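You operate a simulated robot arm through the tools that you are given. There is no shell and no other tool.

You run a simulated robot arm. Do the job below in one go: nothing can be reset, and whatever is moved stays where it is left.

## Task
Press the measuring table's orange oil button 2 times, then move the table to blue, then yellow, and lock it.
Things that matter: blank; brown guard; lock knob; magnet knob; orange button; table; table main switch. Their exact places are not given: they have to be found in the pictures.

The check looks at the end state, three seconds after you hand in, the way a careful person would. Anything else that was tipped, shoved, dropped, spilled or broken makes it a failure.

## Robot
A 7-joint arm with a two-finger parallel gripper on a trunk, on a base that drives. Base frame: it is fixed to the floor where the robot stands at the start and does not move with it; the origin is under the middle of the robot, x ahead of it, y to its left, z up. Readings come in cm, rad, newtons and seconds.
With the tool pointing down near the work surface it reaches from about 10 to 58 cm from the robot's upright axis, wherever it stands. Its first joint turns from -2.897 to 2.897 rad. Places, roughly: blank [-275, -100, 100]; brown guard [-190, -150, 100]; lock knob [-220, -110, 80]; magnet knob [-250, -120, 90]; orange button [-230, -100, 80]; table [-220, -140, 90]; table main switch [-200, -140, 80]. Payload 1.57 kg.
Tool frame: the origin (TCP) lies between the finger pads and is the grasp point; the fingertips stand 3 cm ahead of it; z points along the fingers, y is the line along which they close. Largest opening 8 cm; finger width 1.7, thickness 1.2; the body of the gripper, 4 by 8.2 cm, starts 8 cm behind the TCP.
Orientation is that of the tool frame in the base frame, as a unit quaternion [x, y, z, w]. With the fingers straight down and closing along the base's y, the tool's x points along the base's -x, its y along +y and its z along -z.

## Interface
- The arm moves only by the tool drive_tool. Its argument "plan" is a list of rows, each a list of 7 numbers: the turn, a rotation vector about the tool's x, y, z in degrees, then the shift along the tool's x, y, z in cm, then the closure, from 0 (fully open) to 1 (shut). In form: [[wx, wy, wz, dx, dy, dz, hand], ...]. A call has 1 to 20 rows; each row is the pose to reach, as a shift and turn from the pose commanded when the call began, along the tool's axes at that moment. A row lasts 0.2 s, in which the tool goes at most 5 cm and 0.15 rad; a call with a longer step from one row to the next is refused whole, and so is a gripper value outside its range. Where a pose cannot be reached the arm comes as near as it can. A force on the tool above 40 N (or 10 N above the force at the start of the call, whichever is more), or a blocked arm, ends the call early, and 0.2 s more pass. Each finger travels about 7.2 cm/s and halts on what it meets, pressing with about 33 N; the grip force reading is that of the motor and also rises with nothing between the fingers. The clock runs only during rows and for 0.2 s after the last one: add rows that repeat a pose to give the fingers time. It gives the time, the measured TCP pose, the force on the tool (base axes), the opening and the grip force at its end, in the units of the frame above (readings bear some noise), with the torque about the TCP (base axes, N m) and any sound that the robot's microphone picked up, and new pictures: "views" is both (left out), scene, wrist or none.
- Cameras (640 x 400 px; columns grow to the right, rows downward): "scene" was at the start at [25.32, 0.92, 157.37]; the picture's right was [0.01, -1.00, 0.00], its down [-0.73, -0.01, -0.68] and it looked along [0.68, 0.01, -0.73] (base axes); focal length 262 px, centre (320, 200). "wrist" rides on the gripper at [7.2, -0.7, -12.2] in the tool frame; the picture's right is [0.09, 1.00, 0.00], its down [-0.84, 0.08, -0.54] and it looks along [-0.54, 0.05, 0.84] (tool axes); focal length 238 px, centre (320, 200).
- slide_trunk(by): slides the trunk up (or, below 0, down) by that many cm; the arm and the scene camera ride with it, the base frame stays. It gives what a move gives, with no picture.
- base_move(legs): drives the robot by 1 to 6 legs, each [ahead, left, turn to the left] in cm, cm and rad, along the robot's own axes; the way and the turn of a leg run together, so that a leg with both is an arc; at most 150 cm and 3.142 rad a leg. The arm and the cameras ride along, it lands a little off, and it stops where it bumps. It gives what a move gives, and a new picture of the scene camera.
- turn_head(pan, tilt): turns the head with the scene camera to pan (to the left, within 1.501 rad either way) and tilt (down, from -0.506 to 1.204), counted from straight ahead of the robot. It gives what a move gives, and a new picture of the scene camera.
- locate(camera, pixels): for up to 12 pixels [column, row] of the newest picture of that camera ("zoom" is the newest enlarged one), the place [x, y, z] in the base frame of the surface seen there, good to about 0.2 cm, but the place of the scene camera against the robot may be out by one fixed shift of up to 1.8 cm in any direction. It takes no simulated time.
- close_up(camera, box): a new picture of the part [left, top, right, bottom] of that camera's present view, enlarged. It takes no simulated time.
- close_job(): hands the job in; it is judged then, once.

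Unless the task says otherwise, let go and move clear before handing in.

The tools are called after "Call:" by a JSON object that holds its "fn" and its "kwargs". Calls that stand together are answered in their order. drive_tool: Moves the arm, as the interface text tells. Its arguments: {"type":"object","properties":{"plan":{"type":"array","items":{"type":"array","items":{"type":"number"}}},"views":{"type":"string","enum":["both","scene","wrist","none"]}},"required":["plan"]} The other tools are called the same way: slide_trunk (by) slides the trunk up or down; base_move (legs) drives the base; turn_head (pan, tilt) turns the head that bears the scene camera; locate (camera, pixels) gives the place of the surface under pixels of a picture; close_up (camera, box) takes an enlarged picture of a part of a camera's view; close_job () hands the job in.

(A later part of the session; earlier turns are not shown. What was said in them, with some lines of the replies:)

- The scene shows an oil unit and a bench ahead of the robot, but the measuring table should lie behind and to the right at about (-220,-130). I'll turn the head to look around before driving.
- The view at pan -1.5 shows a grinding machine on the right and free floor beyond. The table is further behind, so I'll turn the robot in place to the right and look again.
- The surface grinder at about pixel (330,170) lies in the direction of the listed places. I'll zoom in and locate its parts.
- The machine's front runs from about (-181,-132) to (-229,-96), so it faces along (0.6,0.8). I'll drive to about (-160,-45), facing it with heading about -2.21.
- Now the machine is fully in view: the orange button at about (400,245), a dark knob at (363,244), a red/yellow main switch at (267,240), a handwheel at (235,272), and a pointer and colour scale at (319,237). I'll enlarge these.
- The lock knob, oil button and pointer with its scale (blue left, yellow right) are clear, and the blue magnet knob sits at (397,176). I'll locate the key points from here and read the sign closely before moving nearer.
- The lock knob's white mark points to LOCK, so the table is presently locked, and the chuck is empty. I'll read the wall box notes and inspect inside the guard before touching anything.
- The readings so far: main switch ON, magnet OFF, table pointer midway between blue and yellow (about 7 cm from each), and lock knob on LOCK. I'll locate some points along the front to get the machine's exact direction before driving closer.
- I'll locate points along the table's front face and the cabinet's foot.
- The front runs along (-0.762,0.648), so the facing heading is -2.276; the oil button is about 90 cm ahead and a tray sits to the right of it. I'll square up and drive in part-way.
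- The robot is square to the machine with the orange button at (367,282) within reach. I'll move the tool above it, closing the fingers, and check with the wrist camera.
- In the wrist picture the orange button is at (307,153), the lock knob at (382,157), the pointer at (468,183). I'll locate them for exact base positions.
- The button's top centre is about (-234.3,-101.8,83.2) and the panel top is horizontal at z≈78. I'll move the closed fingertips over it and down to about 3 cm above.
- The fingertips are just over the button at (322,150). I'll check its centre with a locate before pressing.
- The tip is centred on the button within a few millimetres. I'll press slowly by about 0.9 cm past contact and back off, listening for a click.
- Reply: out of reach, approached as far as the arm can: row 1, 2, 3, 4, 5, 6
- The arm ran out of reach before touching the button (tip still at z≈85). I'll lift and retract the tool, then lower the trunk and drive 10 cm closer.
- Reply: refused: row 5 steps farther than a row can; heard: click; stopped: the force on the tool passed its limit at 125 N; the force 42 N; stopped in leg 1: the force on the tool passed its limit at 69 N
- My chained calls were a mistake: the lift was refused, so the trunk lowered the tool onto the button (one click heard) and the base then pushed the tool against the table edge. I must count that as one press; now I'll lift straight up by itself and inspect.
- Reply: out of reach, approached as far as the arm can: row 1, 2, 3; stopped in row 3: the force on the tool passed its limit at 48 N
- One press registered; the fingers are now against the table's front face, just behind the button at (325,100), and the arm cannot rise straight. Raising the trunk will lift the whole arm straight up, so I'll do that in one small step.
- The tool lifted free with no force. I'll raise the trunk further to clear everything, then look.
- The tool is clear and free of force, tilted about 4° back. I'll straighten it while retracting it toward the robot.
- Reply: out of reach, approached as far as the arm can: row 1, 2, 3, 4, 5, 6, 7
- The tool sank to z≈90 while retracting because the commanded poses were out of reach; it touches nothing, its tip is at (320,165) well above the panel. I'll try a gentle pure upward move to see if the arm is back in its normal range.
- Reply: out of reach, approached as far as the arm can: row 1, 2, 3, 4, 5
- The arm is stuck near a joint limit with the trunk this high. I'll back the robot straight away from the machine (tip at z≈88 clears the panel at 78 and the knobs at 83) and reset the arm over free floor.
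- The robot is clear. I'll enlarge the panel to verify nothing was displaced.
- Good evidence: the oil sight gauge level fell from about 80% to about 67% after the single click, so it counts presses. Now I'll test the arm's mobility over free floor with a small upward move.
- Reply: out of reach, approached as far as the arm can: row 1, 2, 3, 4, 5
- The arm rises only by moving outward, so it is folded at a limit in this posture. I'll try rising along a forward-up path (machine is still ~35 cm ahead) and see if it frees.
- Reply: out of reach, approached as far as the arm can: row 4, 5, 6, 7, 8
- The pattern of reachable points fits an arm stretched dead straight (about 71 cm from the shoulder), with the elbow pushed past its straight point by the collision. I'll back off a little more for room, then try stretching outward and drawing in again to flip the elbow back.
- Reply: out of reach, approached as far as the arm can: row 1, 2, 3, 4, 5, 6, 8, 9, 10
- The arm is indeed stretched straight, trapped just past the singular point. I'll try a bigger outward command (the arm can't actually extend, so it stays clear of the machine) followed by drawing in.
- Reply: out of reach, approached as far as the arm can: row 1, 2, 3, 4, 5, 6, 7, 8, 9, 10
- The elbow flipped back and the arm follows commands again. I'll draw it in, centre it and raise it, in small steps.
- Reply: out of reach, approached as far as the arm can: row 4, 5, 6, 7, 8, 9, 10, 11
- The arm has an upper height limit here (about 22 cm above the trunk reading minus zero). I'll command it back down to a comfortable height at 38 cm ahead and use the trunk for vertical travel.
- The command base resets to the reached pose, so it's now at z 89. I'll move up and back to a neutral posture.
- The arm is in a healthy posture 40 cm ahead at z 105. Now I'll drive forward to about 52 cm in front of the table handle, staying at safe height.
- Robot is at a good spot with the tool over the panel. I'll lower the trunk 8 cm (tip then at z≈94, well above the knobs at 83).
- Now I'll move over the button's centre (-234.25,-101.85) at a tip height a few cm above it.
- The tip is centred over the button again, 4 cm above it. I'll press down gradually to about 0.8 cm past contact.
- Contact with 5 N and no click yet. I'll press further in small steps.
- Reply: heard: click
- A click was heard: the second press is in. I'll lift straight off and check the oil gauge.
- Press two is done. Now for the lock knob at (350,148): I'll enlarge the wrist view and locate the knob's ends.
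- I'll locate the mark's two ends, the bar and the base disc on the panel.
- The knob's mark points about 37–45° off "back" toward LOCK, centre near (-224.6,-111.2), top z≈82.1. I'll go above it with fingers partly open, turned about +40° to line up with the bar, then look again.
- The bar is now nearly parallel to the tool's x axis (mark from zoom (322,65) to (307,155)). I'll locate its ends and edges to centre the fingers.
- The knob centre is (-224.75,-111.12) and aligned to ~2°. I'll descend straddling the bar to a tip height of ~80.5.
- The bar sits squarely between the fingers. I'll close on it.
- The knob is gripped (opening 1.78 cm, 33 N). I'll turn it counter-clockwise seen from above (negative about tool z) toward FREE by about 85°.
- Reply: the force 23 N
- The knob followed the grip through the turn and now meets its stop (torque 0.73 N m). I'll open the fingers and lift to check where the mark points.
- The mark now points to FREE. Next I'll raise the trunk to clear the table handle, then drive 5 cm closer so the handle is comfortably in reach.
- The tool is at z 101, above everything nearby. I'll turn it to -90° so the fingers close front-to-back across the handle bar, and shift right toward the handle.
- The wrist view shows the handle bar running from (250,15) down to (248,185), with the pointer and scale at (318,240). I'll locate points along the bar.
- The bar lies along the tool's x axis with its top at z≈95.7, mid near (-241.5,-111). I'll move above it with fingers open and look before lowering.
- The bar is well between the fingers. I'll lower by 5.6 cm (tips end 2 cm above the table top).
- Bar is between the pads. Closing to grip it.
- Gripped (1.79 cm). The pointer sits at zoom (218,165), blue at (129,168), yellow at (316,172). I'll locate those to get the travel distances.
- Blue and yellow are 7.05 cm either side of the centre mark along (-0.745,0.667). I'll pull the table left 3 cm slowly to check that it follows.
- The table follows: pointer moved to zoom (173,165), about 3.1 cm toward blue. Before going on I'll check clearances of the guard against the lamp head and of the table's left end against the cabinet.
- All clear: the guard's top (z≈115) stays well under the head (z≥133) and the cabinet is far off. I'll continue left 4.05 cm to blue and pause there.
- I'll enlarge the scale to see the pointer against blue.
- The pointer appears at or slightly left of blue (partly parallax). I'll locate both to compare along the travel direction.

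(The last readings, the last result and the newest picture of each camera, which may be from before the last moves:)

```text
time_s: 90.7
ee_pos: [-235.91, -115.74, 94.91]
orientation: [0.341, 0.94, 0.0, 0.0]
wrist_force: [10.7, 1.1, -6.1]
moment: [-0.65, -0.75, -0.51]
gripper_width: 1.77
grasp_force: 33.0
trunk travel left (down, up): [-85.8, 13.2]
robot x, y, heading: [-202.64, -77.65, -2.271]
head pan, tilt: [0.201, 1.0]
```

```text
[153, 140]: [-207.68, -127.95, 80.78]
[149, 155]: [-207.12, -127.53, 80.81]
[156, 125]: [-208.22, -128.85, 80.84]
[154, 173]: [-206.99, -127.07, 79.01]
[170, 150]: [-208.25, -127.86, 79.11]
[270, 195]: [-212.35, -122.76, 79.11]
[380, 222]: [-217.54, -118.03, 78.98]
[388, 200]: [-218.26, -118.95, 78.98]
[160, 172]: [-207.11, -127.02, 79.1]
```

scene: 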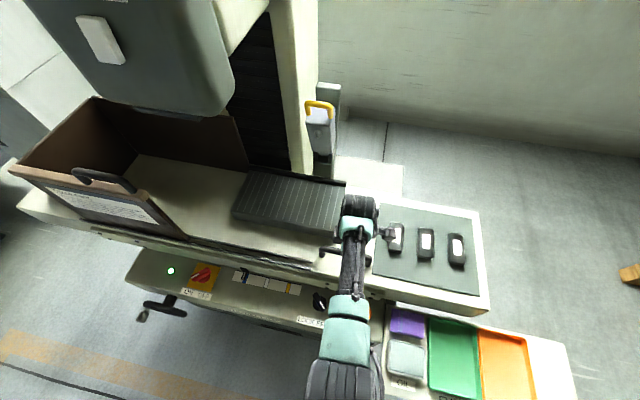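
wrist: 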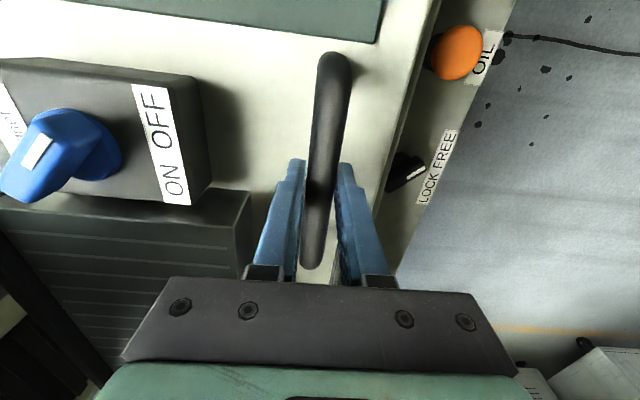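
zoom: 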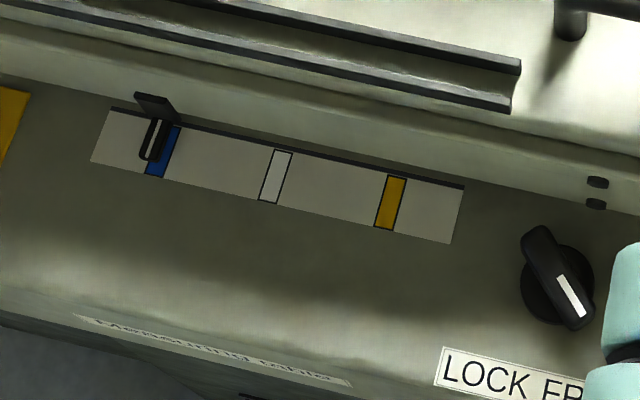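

Along the travel axis the pointer is at 69.27 and blue's centre at about 69.4 — on blue. After this pause I'll move the table right, first 7 cm, gently.

Call:
{"fn": "drive_tool", "kwargs": {"plan": [[0, 0, 0, 0, 0, 0, 1], [0, 0, 0, 0.3, 0.01, 0, 1], [0, 0, 0, 0.8, 0.03, 0, 1], [0, 0, 0, 1.4, 0.05, 0, 1], [0, 0, 0, 2.0, 0.07, 0, 1], [0, 0, 0, 2.6, 0.09, 0, 1], [0, 0, 0, 3.2, 0.11, 0, 1], [0, 0, 0, 3.8, 0.12, 0, 1], [0, 0, 0, 4.4, 0.14, 0, 1], [0, 0, 0, 5.0, 0.16, 0, 1], [0, 0, 0, 5.6, 0.18, 0, 1], [0, 0, 0, 6.2, 0.2, 0, 1], [0, 0, 0, 6.7, 0.22, 0, 1], [0, 0, 0, 7.0, 0.23, 0, 1], [0, 0, 0, 7.0, 0.23, 0, 1]], "views": "both"}}

Call:
{"fn": "close_up", "kwargs": {"camera": "scene", "box": [215, 250, 335, 325]}}

```text
time_s: 93.8
ee_pos: [-241.52, -110.91, 94.88]
orientation: [0.342, 0.94, 0.0, -0.001]
wrist_force: [3.8, 7.9, -4.2]
moment: [-0.21, -0.28, -0.64]
gripper_width: 1.78
grasp_force: 32.5
trunk travel left (down, up): [-85.8, 13.2]
robot x, y, heading: [-203.08, -77.52, -2.272]
head pan, tilt: [0.201, 1.0]
```

scene: 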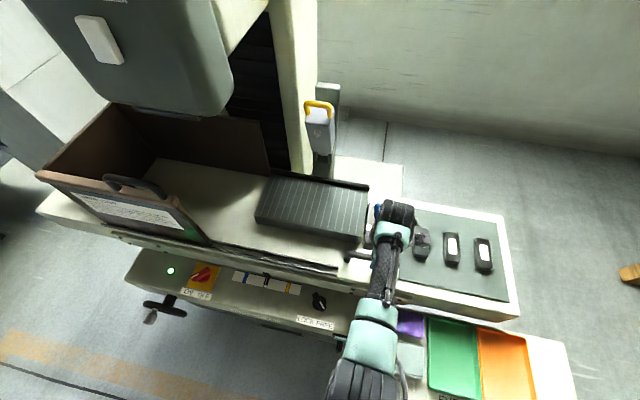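
wrist: 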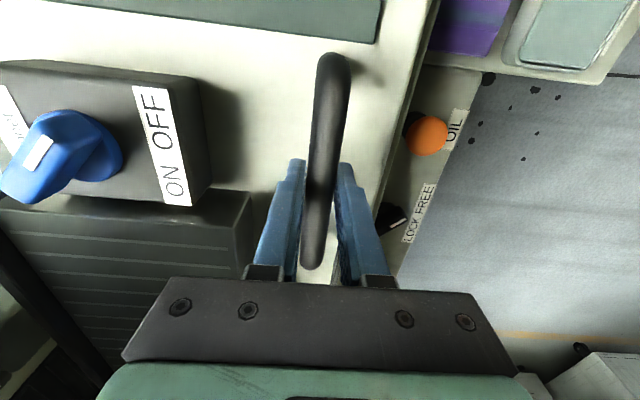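

```text
5.33 times, centred on (275, 288) of scene
```

zoom: 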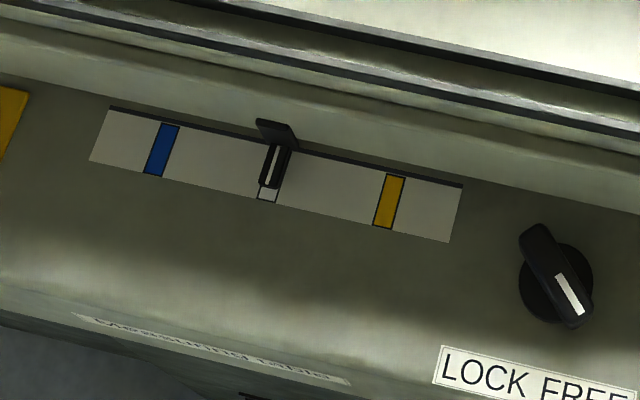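

The table is back at the centre mark with the grip unslipped. I'll continue right 7.1 cm to yellow.

Call:
{"fn": "drive_tool", "kwargs": {"plan": [[0, 0, 0, 0.3, 0.01, 0, 1], [0, 0, 0, 0.8, 0.03, 0, 1], [0, 0, 0, 1.4, 0.05, 0, 1], [0, 0, 0, 2.0, 0.07, 0, 1], [0, 0, 0, 2.6, 0.09, 0, 1], [0, 0, 0, 3.2, 0.11, 0, 1], [0, 0, 0, 3.8, 0.12, 0, 1], [0, 0, 0, 4.4, 0.14, 0, 1], [0, 0, 0, 5.0, 0.16, 0, 1], [0, 0, 0, 5.6, 0.18, 0, 1], [0, 0, 0, 6.2, 0.2, 0, 1], [0, 0, 0, 6.7, 0.22, 0, 1], [0, 0, 0, 7.05, 0.23, 0, 1], [0, 0, 0, 7.05, 0.23, 0, 1]], "views": "both"}}

Call:
{"fn": "close_up", "kwargs": {"camera": "scene", "box": [215, 250, 335, 325]}}

```text
time_s: 96.8
ee_pos: [-246.96, -106.17, 94.97]
orientation: [0.342, 0.94, -0.002, -0.001]
wrist_force: [-3.1, 2.2, 6.6]
moment: [-0.37, -0.31, -0.57]
gripper_width: 1.78
grasp_force: 32.8
trunk travel left (down, up): [-85.8, 13.2]
robot x, y, heading: [-202.88, -77.57, -2.276]
head pan, tilt: [0.201, 1.0]
```

scene: 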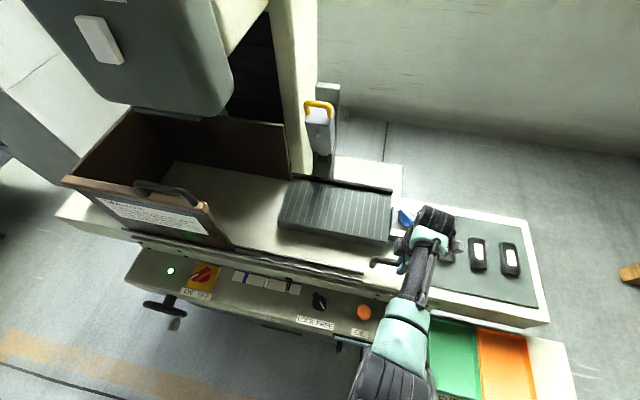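
wrist: 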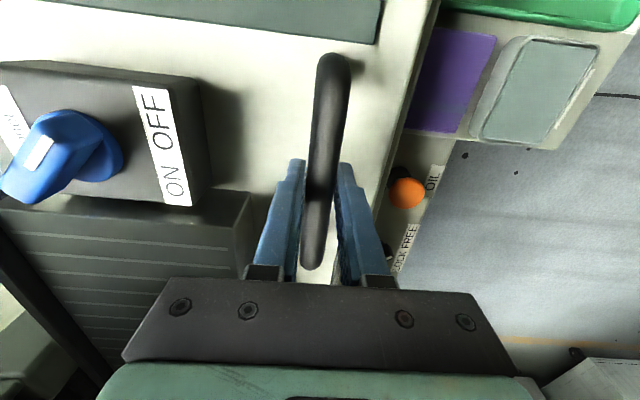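

```text
5.33 times, centred on (275, 288) of scene
```

zoom: 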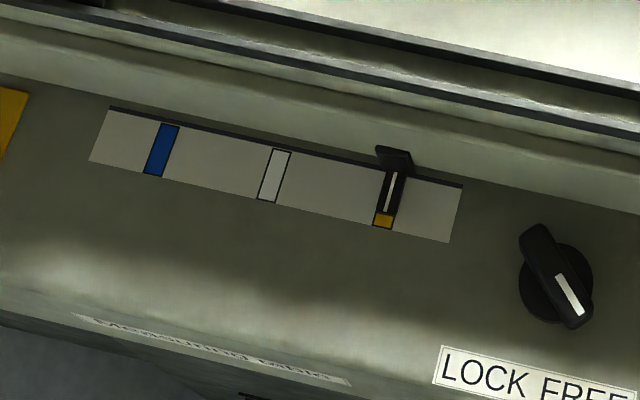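

The pointer now covers the yellow band at (390,195). I'll locate both to measure any residual offset.

Call:
{"fn": "locate", "kwargs": {"camera": "zoom", "pixels": [[391, 185], [388, 200], [392, 178], [383, 222], [376, 222], [392, 222], [270, 195], [269, 180], [155, 165]]}}

```text
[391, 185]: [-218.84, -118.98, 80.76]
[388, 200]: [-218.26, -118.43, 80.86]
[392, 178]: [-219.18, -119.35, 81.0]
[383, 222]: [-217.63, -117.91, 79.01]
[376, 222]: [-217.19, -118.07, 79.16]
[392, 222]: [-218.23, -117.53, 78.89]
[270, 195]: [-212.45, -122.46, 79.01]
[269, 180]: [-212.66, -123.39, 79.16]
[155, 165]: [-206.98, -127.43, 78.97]
```

The pointer (83.66) is within about 1 mm of yellow's centre (83.6). I'll open the fingers gently and lift straight up.

Call:
{"fn": "drive_tool", "kwargs": {"plan": [[0, 0, 0, 0, 0, 0, 0.8], [0, 0, 0, 0, 0, 0, 0.6], [0, 0, 0, 0, 0, 0, 0.4], [0, 0, 0, 0, 0, 0, 0.4], [0, 0, 0, 0, 0, -2, 0.4], [0, 0, 0, 0, 0, -5, 0.4], [0, 0, 0, 0, 0, -7, 0.4], [0, 0, 0, 0, 0, -7, 0.4]], "views": "both"}}

Call:
{"fn": "close_up", "kwargs": {"camera": "scene", "box": [215, 250, 335, 325]}}

```text
time_s: 98.7
ee_pos: [-246.44, -106.26, 101.86]
orientation: [0.34, 0.94, 0.0, 0.0]
wrist_force: [-0.7, -0.3, -0.2]
moment: [0.02, 0.0, 0.01]
gripper_width: 4.8
grasp_force: 0.0
trunk travel left (down, up): [-85.8, 13.2]
robot x, y, heading: [-203.21, -77.64, -2.271]
head pan, tilt: [0.201, 1.0]
```

scene: 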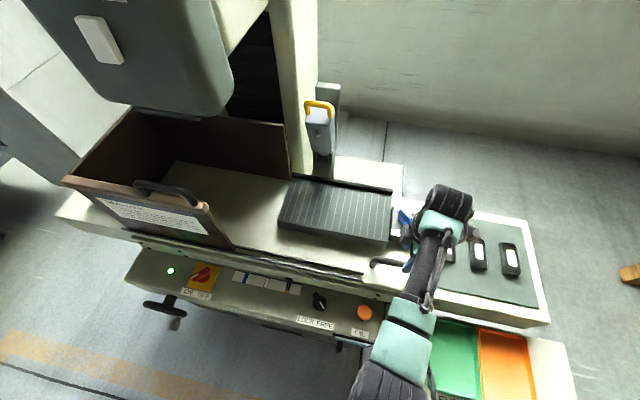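
wrist: 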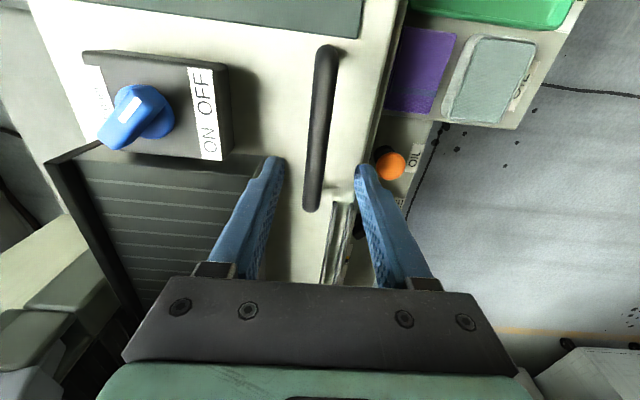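

```text
5.33 times, centred on (275, 288) of scene
```

zoom: 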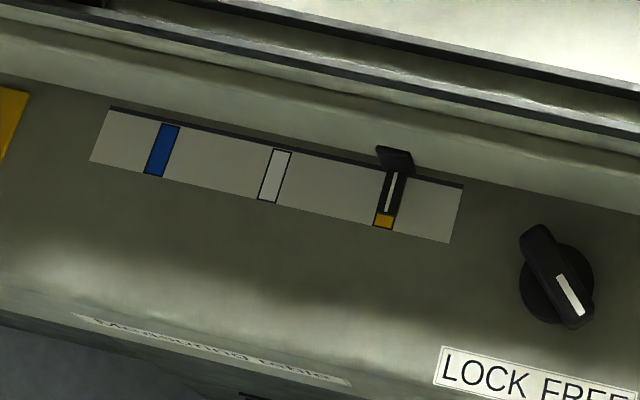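

The pointer stayed on yellow after release. Now I'll move the open gripper back over the lock knob, turning +44° so it lines up with the bar in its FREE position.

Call:
{"fn": "drive_tool", "kwargs": {"plan": [[0, 0, 0, -1.5, 1, -0.3, 0.45], [0, 0, 7, -4.5, 2.5, -0.3, 0.5], [0, 0, 14, -8, 4, -0.3, 0.55], [0, 0, 21, -11.5, 6, -0.3, 0.55], [0, 0, 28, -15, 8, -0.3, 0.55], [0, 0, 35, -18, 9.5, 0, 0.55], [0, 0, 41, -19.74, 10.12, 0, 0.55], [0, 0, 44.5, -19.74, 10.12, 2, 0.55], [0, 0, 44.5, -19.74, 10.12, 5, 0.55], [0, 0, 44.5, -19.74, 10.12, 5, 0.55]]}}

Call:
{"fn": "close_up", "kwargs": {"camera": "wrist", "box": [240, 70, 400, 190]}}

```text
time_s: 100.8
ee_pos: [-225.13, -111.33, 96.94]
orientation: [0.672, 0.741, 0.0, 0.0]
wrist_force: [-0.6, 0.7, 0.6]
moment: [-0.02, -0.01, 0.0]
gripper_width: 3.6
grasp_force: 0.1
trunk travel left (down, up): [-85.8, 13.2]
robot x, y, heading: [-202.74, -77.3, -2.274]
head pan, tilt: [0.201, 1.0]
```

scene: 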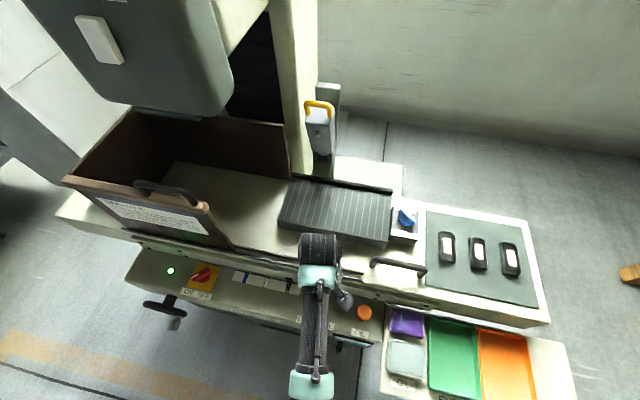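
wrist: 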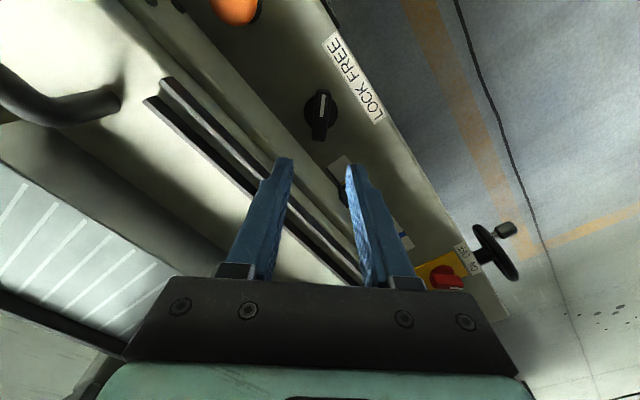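

```text
3.33 times, centred on (320, 130) of wrist
```

zoom: 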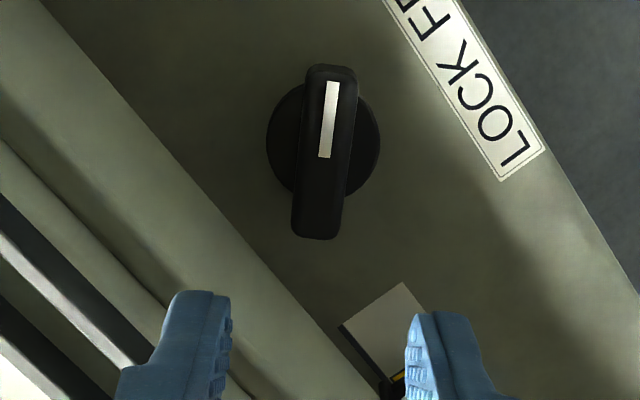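

The knob's bar is aligned with the tool. I'll locate it to centre precisely.

Call:
{"fn": "locate", "kwargs": {"camera": "wrist", "pixels": [[322.5, 96], [320, 116], [318, 138], [314, 120], [327, 118]]}}

```text
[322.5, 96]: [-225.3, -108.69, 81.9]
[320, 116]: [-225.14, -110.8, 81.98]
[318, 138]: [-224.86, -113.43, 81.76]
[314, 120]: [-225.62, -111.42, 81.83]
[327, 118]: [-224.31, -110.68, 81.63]
```

Bar centre is (-225.0,-111.1), aligned exactly. I'll descend to z 83.5 and grip.

Call:
{"fn": "drive_tool", "kwargs": {"plan": [[0, 0, 0, 0.2, 0.1, 3, 0.55], [0, 0, 0, 0.2, 0.1, 6.5, 0.55], [0, 0, 0, 0.2, 0.1, 9.5, 0.55], [0, 0, 0, 0.2, 0.1, 12, 0.55], [0, 0, 0, 0.2, 0.1, 13.4, 0.55], [0, 0, 0, 0.2, 0.1, 13.4, 0.55], [0, 0, 0, 0.2, 0.1, 13.4, 0.7], [0, 0, 0, 0.2, 0.1, 13.4, 0.85], [0, 0, 0, 0.2, 0.1, 13.4, 1], [0, 0, 0, 0.2, 0.1, 13.4, 1]]}}

```text
time_s: 103.0
ee_pos: [-225.07, -110.9, 83.49]
orientation: [0.671, 0.741, 0.001, 0.001]
wrist_force: [6.8, -0.8, -0.5]
moment: [-0.17, 0.06, -0.42]
gripper_width: 1.82
grasp_force: 32.8
trunk travel left (down, up): [-85.8, 13.2]
robot x, y, heading: [-203.14, -77.78, -2.264]
head pan, tilt: [0.201, 1.0]
```

scene: 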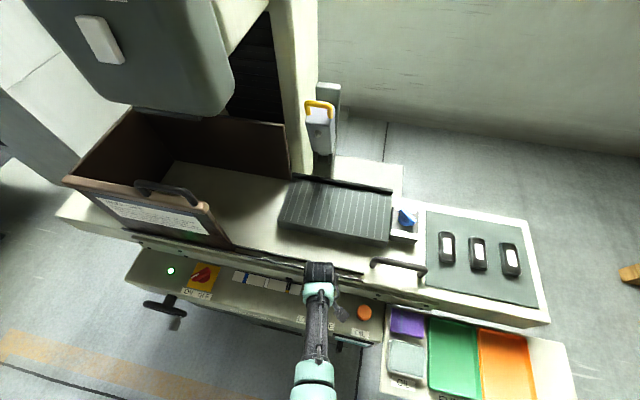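
wrist: 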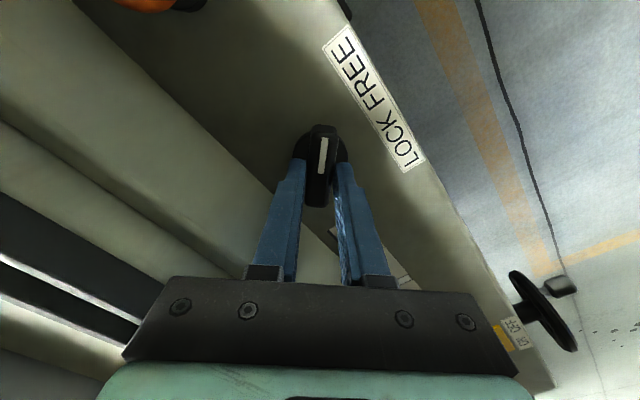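

The knob is gripped. I'll turn it back clockwise from above (+ about tool z) by about 86° to LOCK.

Call:
{"fn": "drive_tool", "kwargs": {"plan": [[0, 0, 8, 0, 0, 0, 1], [0, 0, 16, 0, 0, 0, 1], [0, 0, 24, 0, 0, 0, 1], [0, 0, 32, 0, 0, 0, 1], [0, 0, 40, 0, 0, 0, 1], [0, 0, 48, 0, 0, 0, 1], [0, 0, 56, 0, 0, 0, 1], [0, 0, 64, 0, 0, 0, 1], [0, 0, 72, 0, 0, 0, 1], [0, 0, 80, 0, 0, 0, 1], [0, 0, 86, 0, 0, 0, 1], [0, 0, 86, 0, 0, 0, 1]]}}

```text
time_s: 105.7
ee_pos: [-225.06, -110.93, 83.48]
orientation: [0.997, 0.083, 0.001, -0.001]
wrist_force: [-3.7, 4.8, -12.2]
moment: [0.17, -0.29, -0.08]
gripper_width: 1.81
grasp_force: 32.6
trunk travel left (down, up): [-85.8, 13.2]
robot x, y, heading: [-202.72, -77.68, -2.277]
head pan, tilt: [0.201, 1.0]
```

scene: 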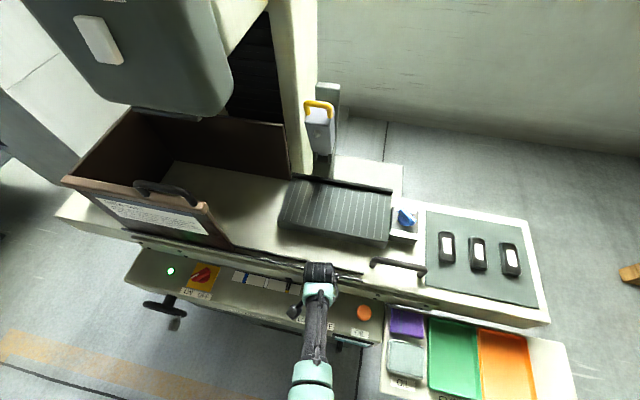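
wrist: 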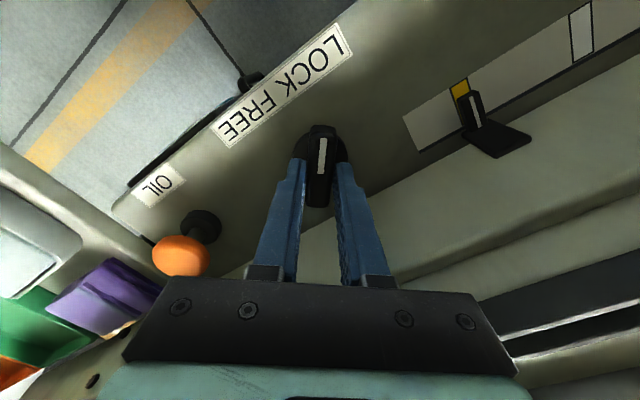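

The knob is back at its original LOCK angle; I'll nudge 4° further to feel the stop, then release and lift.

Call:
{"fn": "drive_tool", "kwargs": {"plan": [[0, 0, 2, 0, 0, 0, 1], [0, 0, 4, 0, 0, 0, 1], [0, 0, 4, 0, 0, 0, 1]], "views": "none"}}

```text
time_s: 106.5
ee_pos: [-225.0, -110.89, 83.38]
orientation: [0.999, 0.048, 0.001, -0.001]
wrist_force: [-5.4, 7.4, -11.7]
moment: [0.17, -0.22, -0.04]
gripper_width: 1.79
grasp_force: 32.6
trunk travel left (down, up): [-85.8, 13.2]
robot x, y, heading: [-203.1, -77.77, -2.274]
head pan, tilt: [0.201, 1.0]
```

Little torque, so no hard stop yet. I'll release and look at the mark.

Call:
{"fn": "drive_tool", "kwargs": {"plan": [[0, 0, 0, 0, 0, 0, 0.8], [0, 0, 0, 0, 0, 0, 0.55], [0, 0, 0, 0, 0, 0, 0.55], [0, 0, 0, 0, 0, -3, 0.55], [0, 0, 0, 0, 0, -7, 0.55], [0, 0, 0, 0, 0, -11, 0.55], [0, 0, 0, 0, 0, -11, 0.55]]}}

Call:
{"fn": "close_up", "kwargs": {"camera": "wrist", "box": [240, 60, 420, 180]}}

Call:
{"fn": "locate", "kwargs": {"camera": "wrist", "pixels": [[322.5, 100], [317, 148]]}}

```text
time_s: 108.0
ee_pos: [-224.92, -111.16, 94.53]
orientation: [0.999, 0.048, 0.0, 0.0]
wrist_force: [-0.4, -0.1, -0.6]
moment: [-0.02, -0.03, -0.02]
gripper_width: 3.61
grasp_force: 0.1
trunk travel left (down, up): [-85.8, 13.2]
robot x, y, heading: [-202.85, -77.68, -2.275]
head pan, tilt: [0.201, 1.0]
```

scene: 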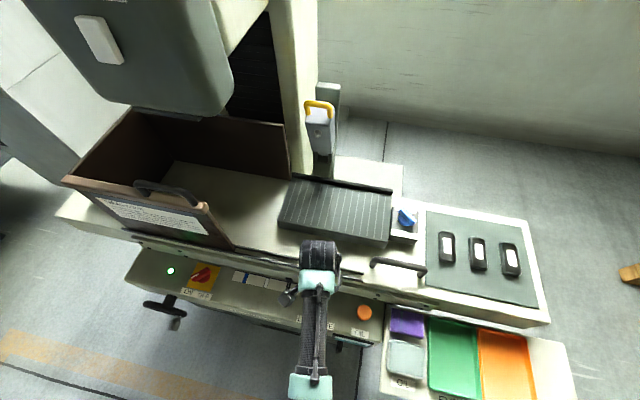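
wrist: 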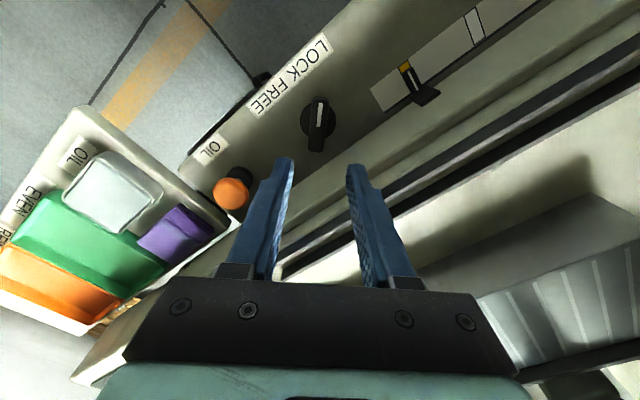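

```text
3.33 times, centred on (330, 120) of wrist
```

zoom: 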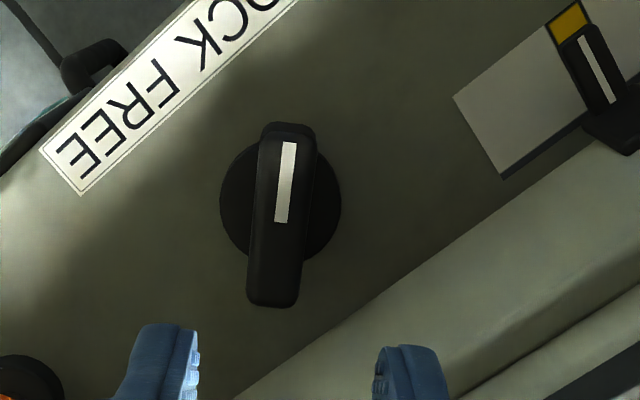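

```text
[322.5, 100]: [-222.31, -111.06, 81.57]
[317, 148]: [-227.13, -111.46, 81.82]
```

The mark points to LOCK, at or slightly past its original angle. For certainty I'll grip once more and turn a few degrees until the stop gives some torque.

Call:
{"fn": "drive_tool", "kwargs": {"plan": [[0, 0, 0, 0, 0, 4, 0.55], [0, 0, 0, 0, 0, 8, 0.55], [0, 0, 0, 0, 0, 11, 0.55], [0, 0, 0, 0, 0, 11, 0.55], [0, 0, 0, 0, 0, 11, 0.75], [0, 0, 0, 0, 0, 11, 1], [0, 0, 0, 0, 0, 11, 1], [0, 0, 2, 0, 0, 11, 1], [0, 0, 4, 0, 0, 11, 1], [0, 0, 6, 0, 0, 11, 1], [0, 0, 6, 0, 0, 11, 1]], "views": "wrist"}}

```text
time_s: 110.5
ee_pos: [-225.01, -110.98, 83.69]
orientation: [1.0, -0.004, 0.0, 0.0]
wrist_force: [-5.7, 9.4, 1.4]
moment: [0.27, 0.33, 0.86]
gripper_width: 1.85
grasp_force: 32.8
trunk travel left (down, up): [-85.8, 13.2]
robot x, y, heading: [-203.11, -77.54, -2.27]
head pan, tilt: [0.201, 1.0]
```

wrist: 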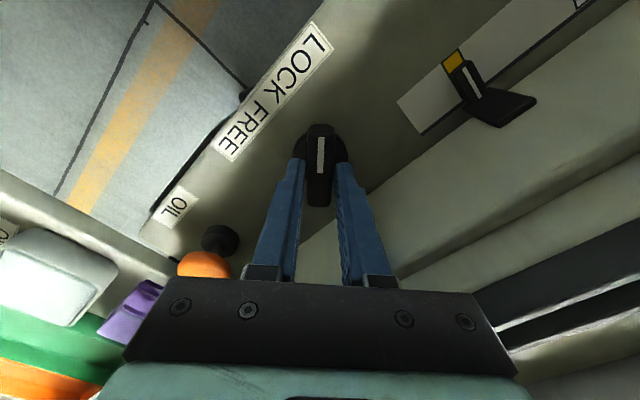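

Now the torque reads +0.86 N m: the knob is firmly at its LOCK stop. I'll release and lift off.

Call:
{"fn": "drive_tool", "kwargs": {"plan": [[0, 0, 0, 0, 0, 0, 0.8], [0, 0, 0, 0, 0, 0, 0.55], [0, 0, 0, 0, 0, 0, 0.5], [0, 0, 0, 0, 0, -3, 0.5], [0, 0, 0, 0, 0, -7, 0.5], [0, 0, 0, 0, 0, -11, 0.5], [0, 0, 0, 0, 0, -14, 0.5], [0, 0, 0, 0, 0, -14, 0.5]]}}

Call:
{"fn": "close_up", "kwargs": {"camera": "wrist", "box": [260, 40, 460, 165]}}

```text
time_s: 112.2
ee_pos: [-224.68, -111.12, 97.52]
orientation: [1.0, -0.002, 0.001, 0.0]
wrist_force: [0.8, 0.2, 0.9]
moment: [0.0, -0.04, 0.01]
gripper_width: 4.01
grasp_force: 0.1
trunk travel left (down, up): [-85.8, 13.2]
robot x, y, heading: [-202.52, -77.47, -2.278]
head pan, tilt: [0.201, 1.0]
```

scene: 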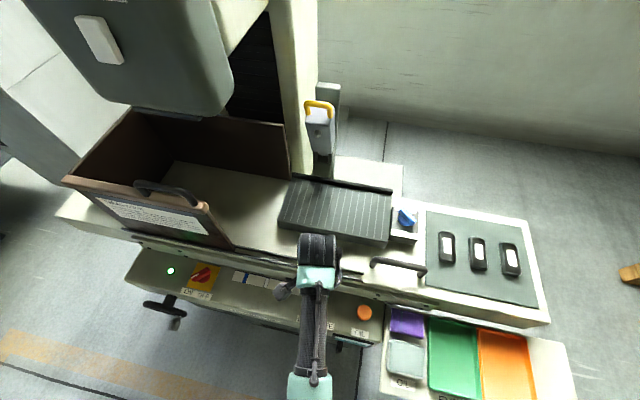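
wrist: 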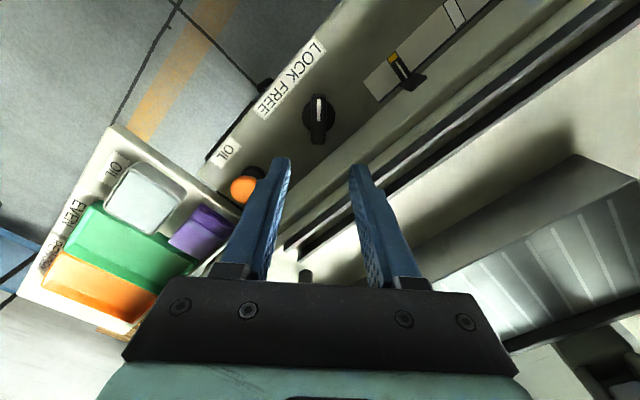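

```text
3.20 times, centred on (360, 102) of wrist
```

zoom: 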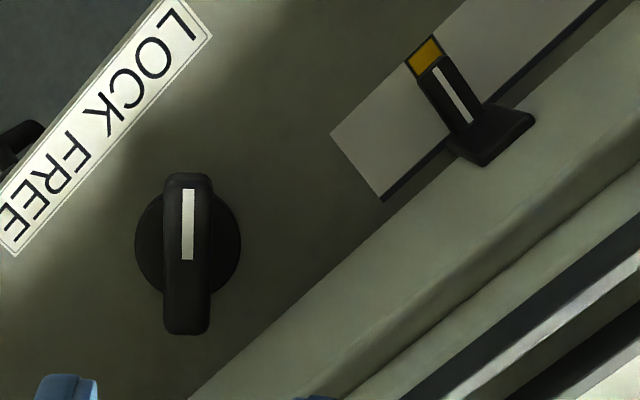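

The mark points to LOCK and the pointer sits over yellow. I'll back the robot straight away (tips at z 94 clear all panel items) and do a full check.

Call:
{"fn": "base_move", "kwargs": {"legs": [[-50, 0, 0]]}}

Call:
{"fn": "turn_head", "kwargs": {"pan": 0.0, "tilt": 0.8}}

```text
time_s: 115.2
ee_pos: [-192.76, -73.44, 97.51]
orientation: [1.0, 0.001, -0.001, 0.0]
wrist_force: [0.8, -0.1, 0.6]
moment: [0.01, -0.02, -0.01]
gripper_width: 4.03
grasp_force: 0.1
trunk travel left (down, up): [-85.8, 13.2]
robot x, y, heading: [-171.46, -39.8, -2.266]
head pan, tilt: [0.201, 1.0]
```

scene: 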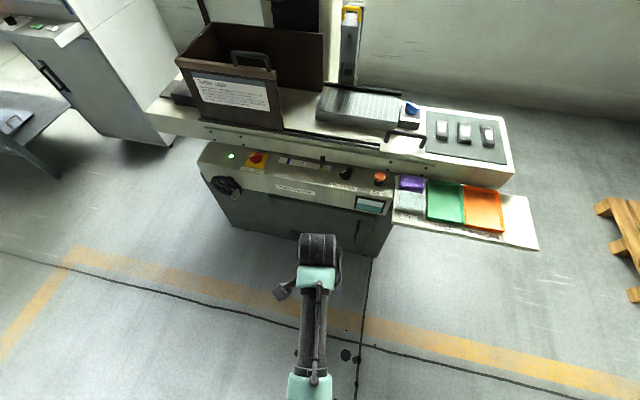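

```text
time_s: 115.9
ee_pos: [-192.81, -73.44, 97.48]
orientation: [1.0, 0.001, -0.001, 0.0]
wrist_force: [0.5, -0.2, -0.1]
moment: [-0.02, 0.02, 0.01]
gripper_width: 4.0
grasp_force: 0.1
trunk travel left (down, up): [-85.8, 13.2]
robot x, y, heading: [-171.36, -39.52, -2.263]
head pan, tilt: [0.0, 0.799]
```

scene: 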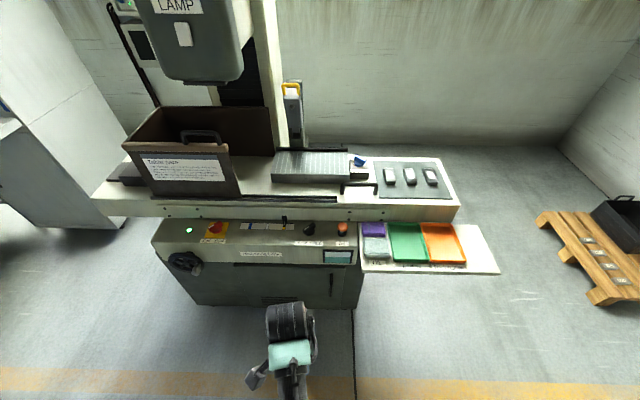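

The robot is clear and everything stands in place. I'll zoom in on the panel, gauge and table top for a last check.

Call:
{"fn": "close_up", "kwargs": {"camera": "scene", "box": [220, 205, 380, 275]}}

Call:
{"fn": "close_up", "kwargs": {"camera": "scene", "box": [300, 215, 380, 270]}}

Call:
{"fn": "close_up", "kwargs": {"camera": "scene", "box": [330, 145, 460, 215]}}

```text
4.00 times, centred on (300, 240) of scene
```

zoom: 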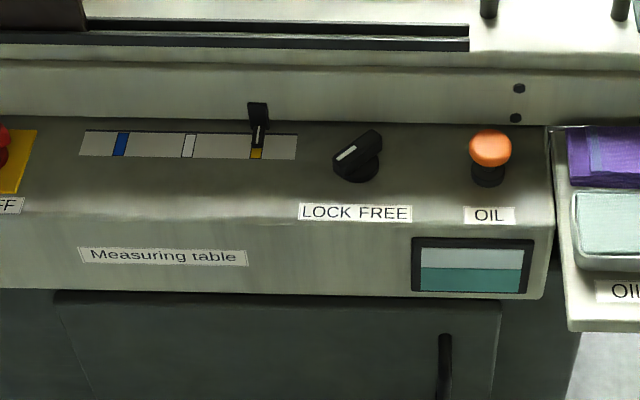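

```text
7.27 times, centred on (340, 242) of scene
```

zoom: 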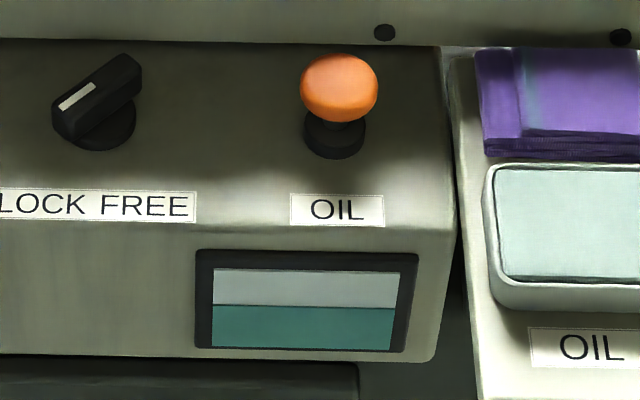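

```text
4.92 times, centred on (395, 180) of scene
```

zoom: 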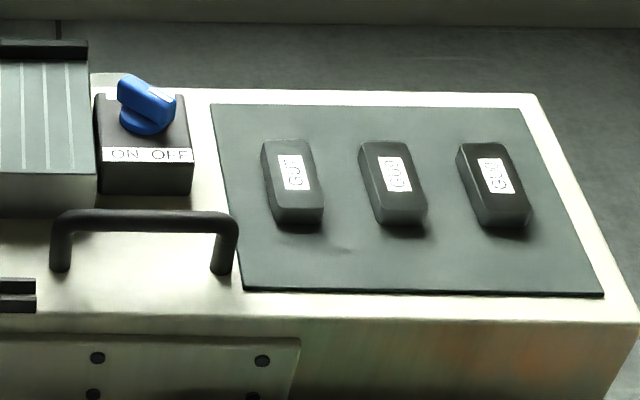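

Everything checks out. The oil gauge fell in two equal steps (about 80% to 67% to 54%), so there were exactly two presses. The pointer covers yellow, the knob mark points to LOCK, the main switch is still on, and the blanks and guard are undisturbed. The robot is clear, so I'll hand in.

Call:
{"fn": "close_job", "kwargs": {}}

```text
The job is handed in.
```

The job is done and handed in. The oil button was pressed twice, and the table went to blue, then yellow, and is locked there. I haven't seen the judging result.

- **Oil:** a click sounded for each press, and the sight gauge dropped in two equal steps (about 80% to 67% to 54%).
- **Table:** I turned the lock knob to FREE and moved the table by its handle. It paused on blue, then stopped within about 1 mm of the middle of yellow.
- **Lock:** the knob is turned to its LOCK stop, with its mark pointing at LOCK.

**Mishap:** the first oil press was not done cleanly. A lift command was refused, and the commands I had queued behind it still ran:

- The trunk pushed the tool onto the oil button at up to 125 N.
- The base then drove the fingers against the table's front edge at up to 69 N, and trying to lift off drew another 48 N.

In the final pictures I saw no damage and nothing displaced: the button looks normal, and the blanks and guard are in place. The main switch is still on, and the robot is backed clear.
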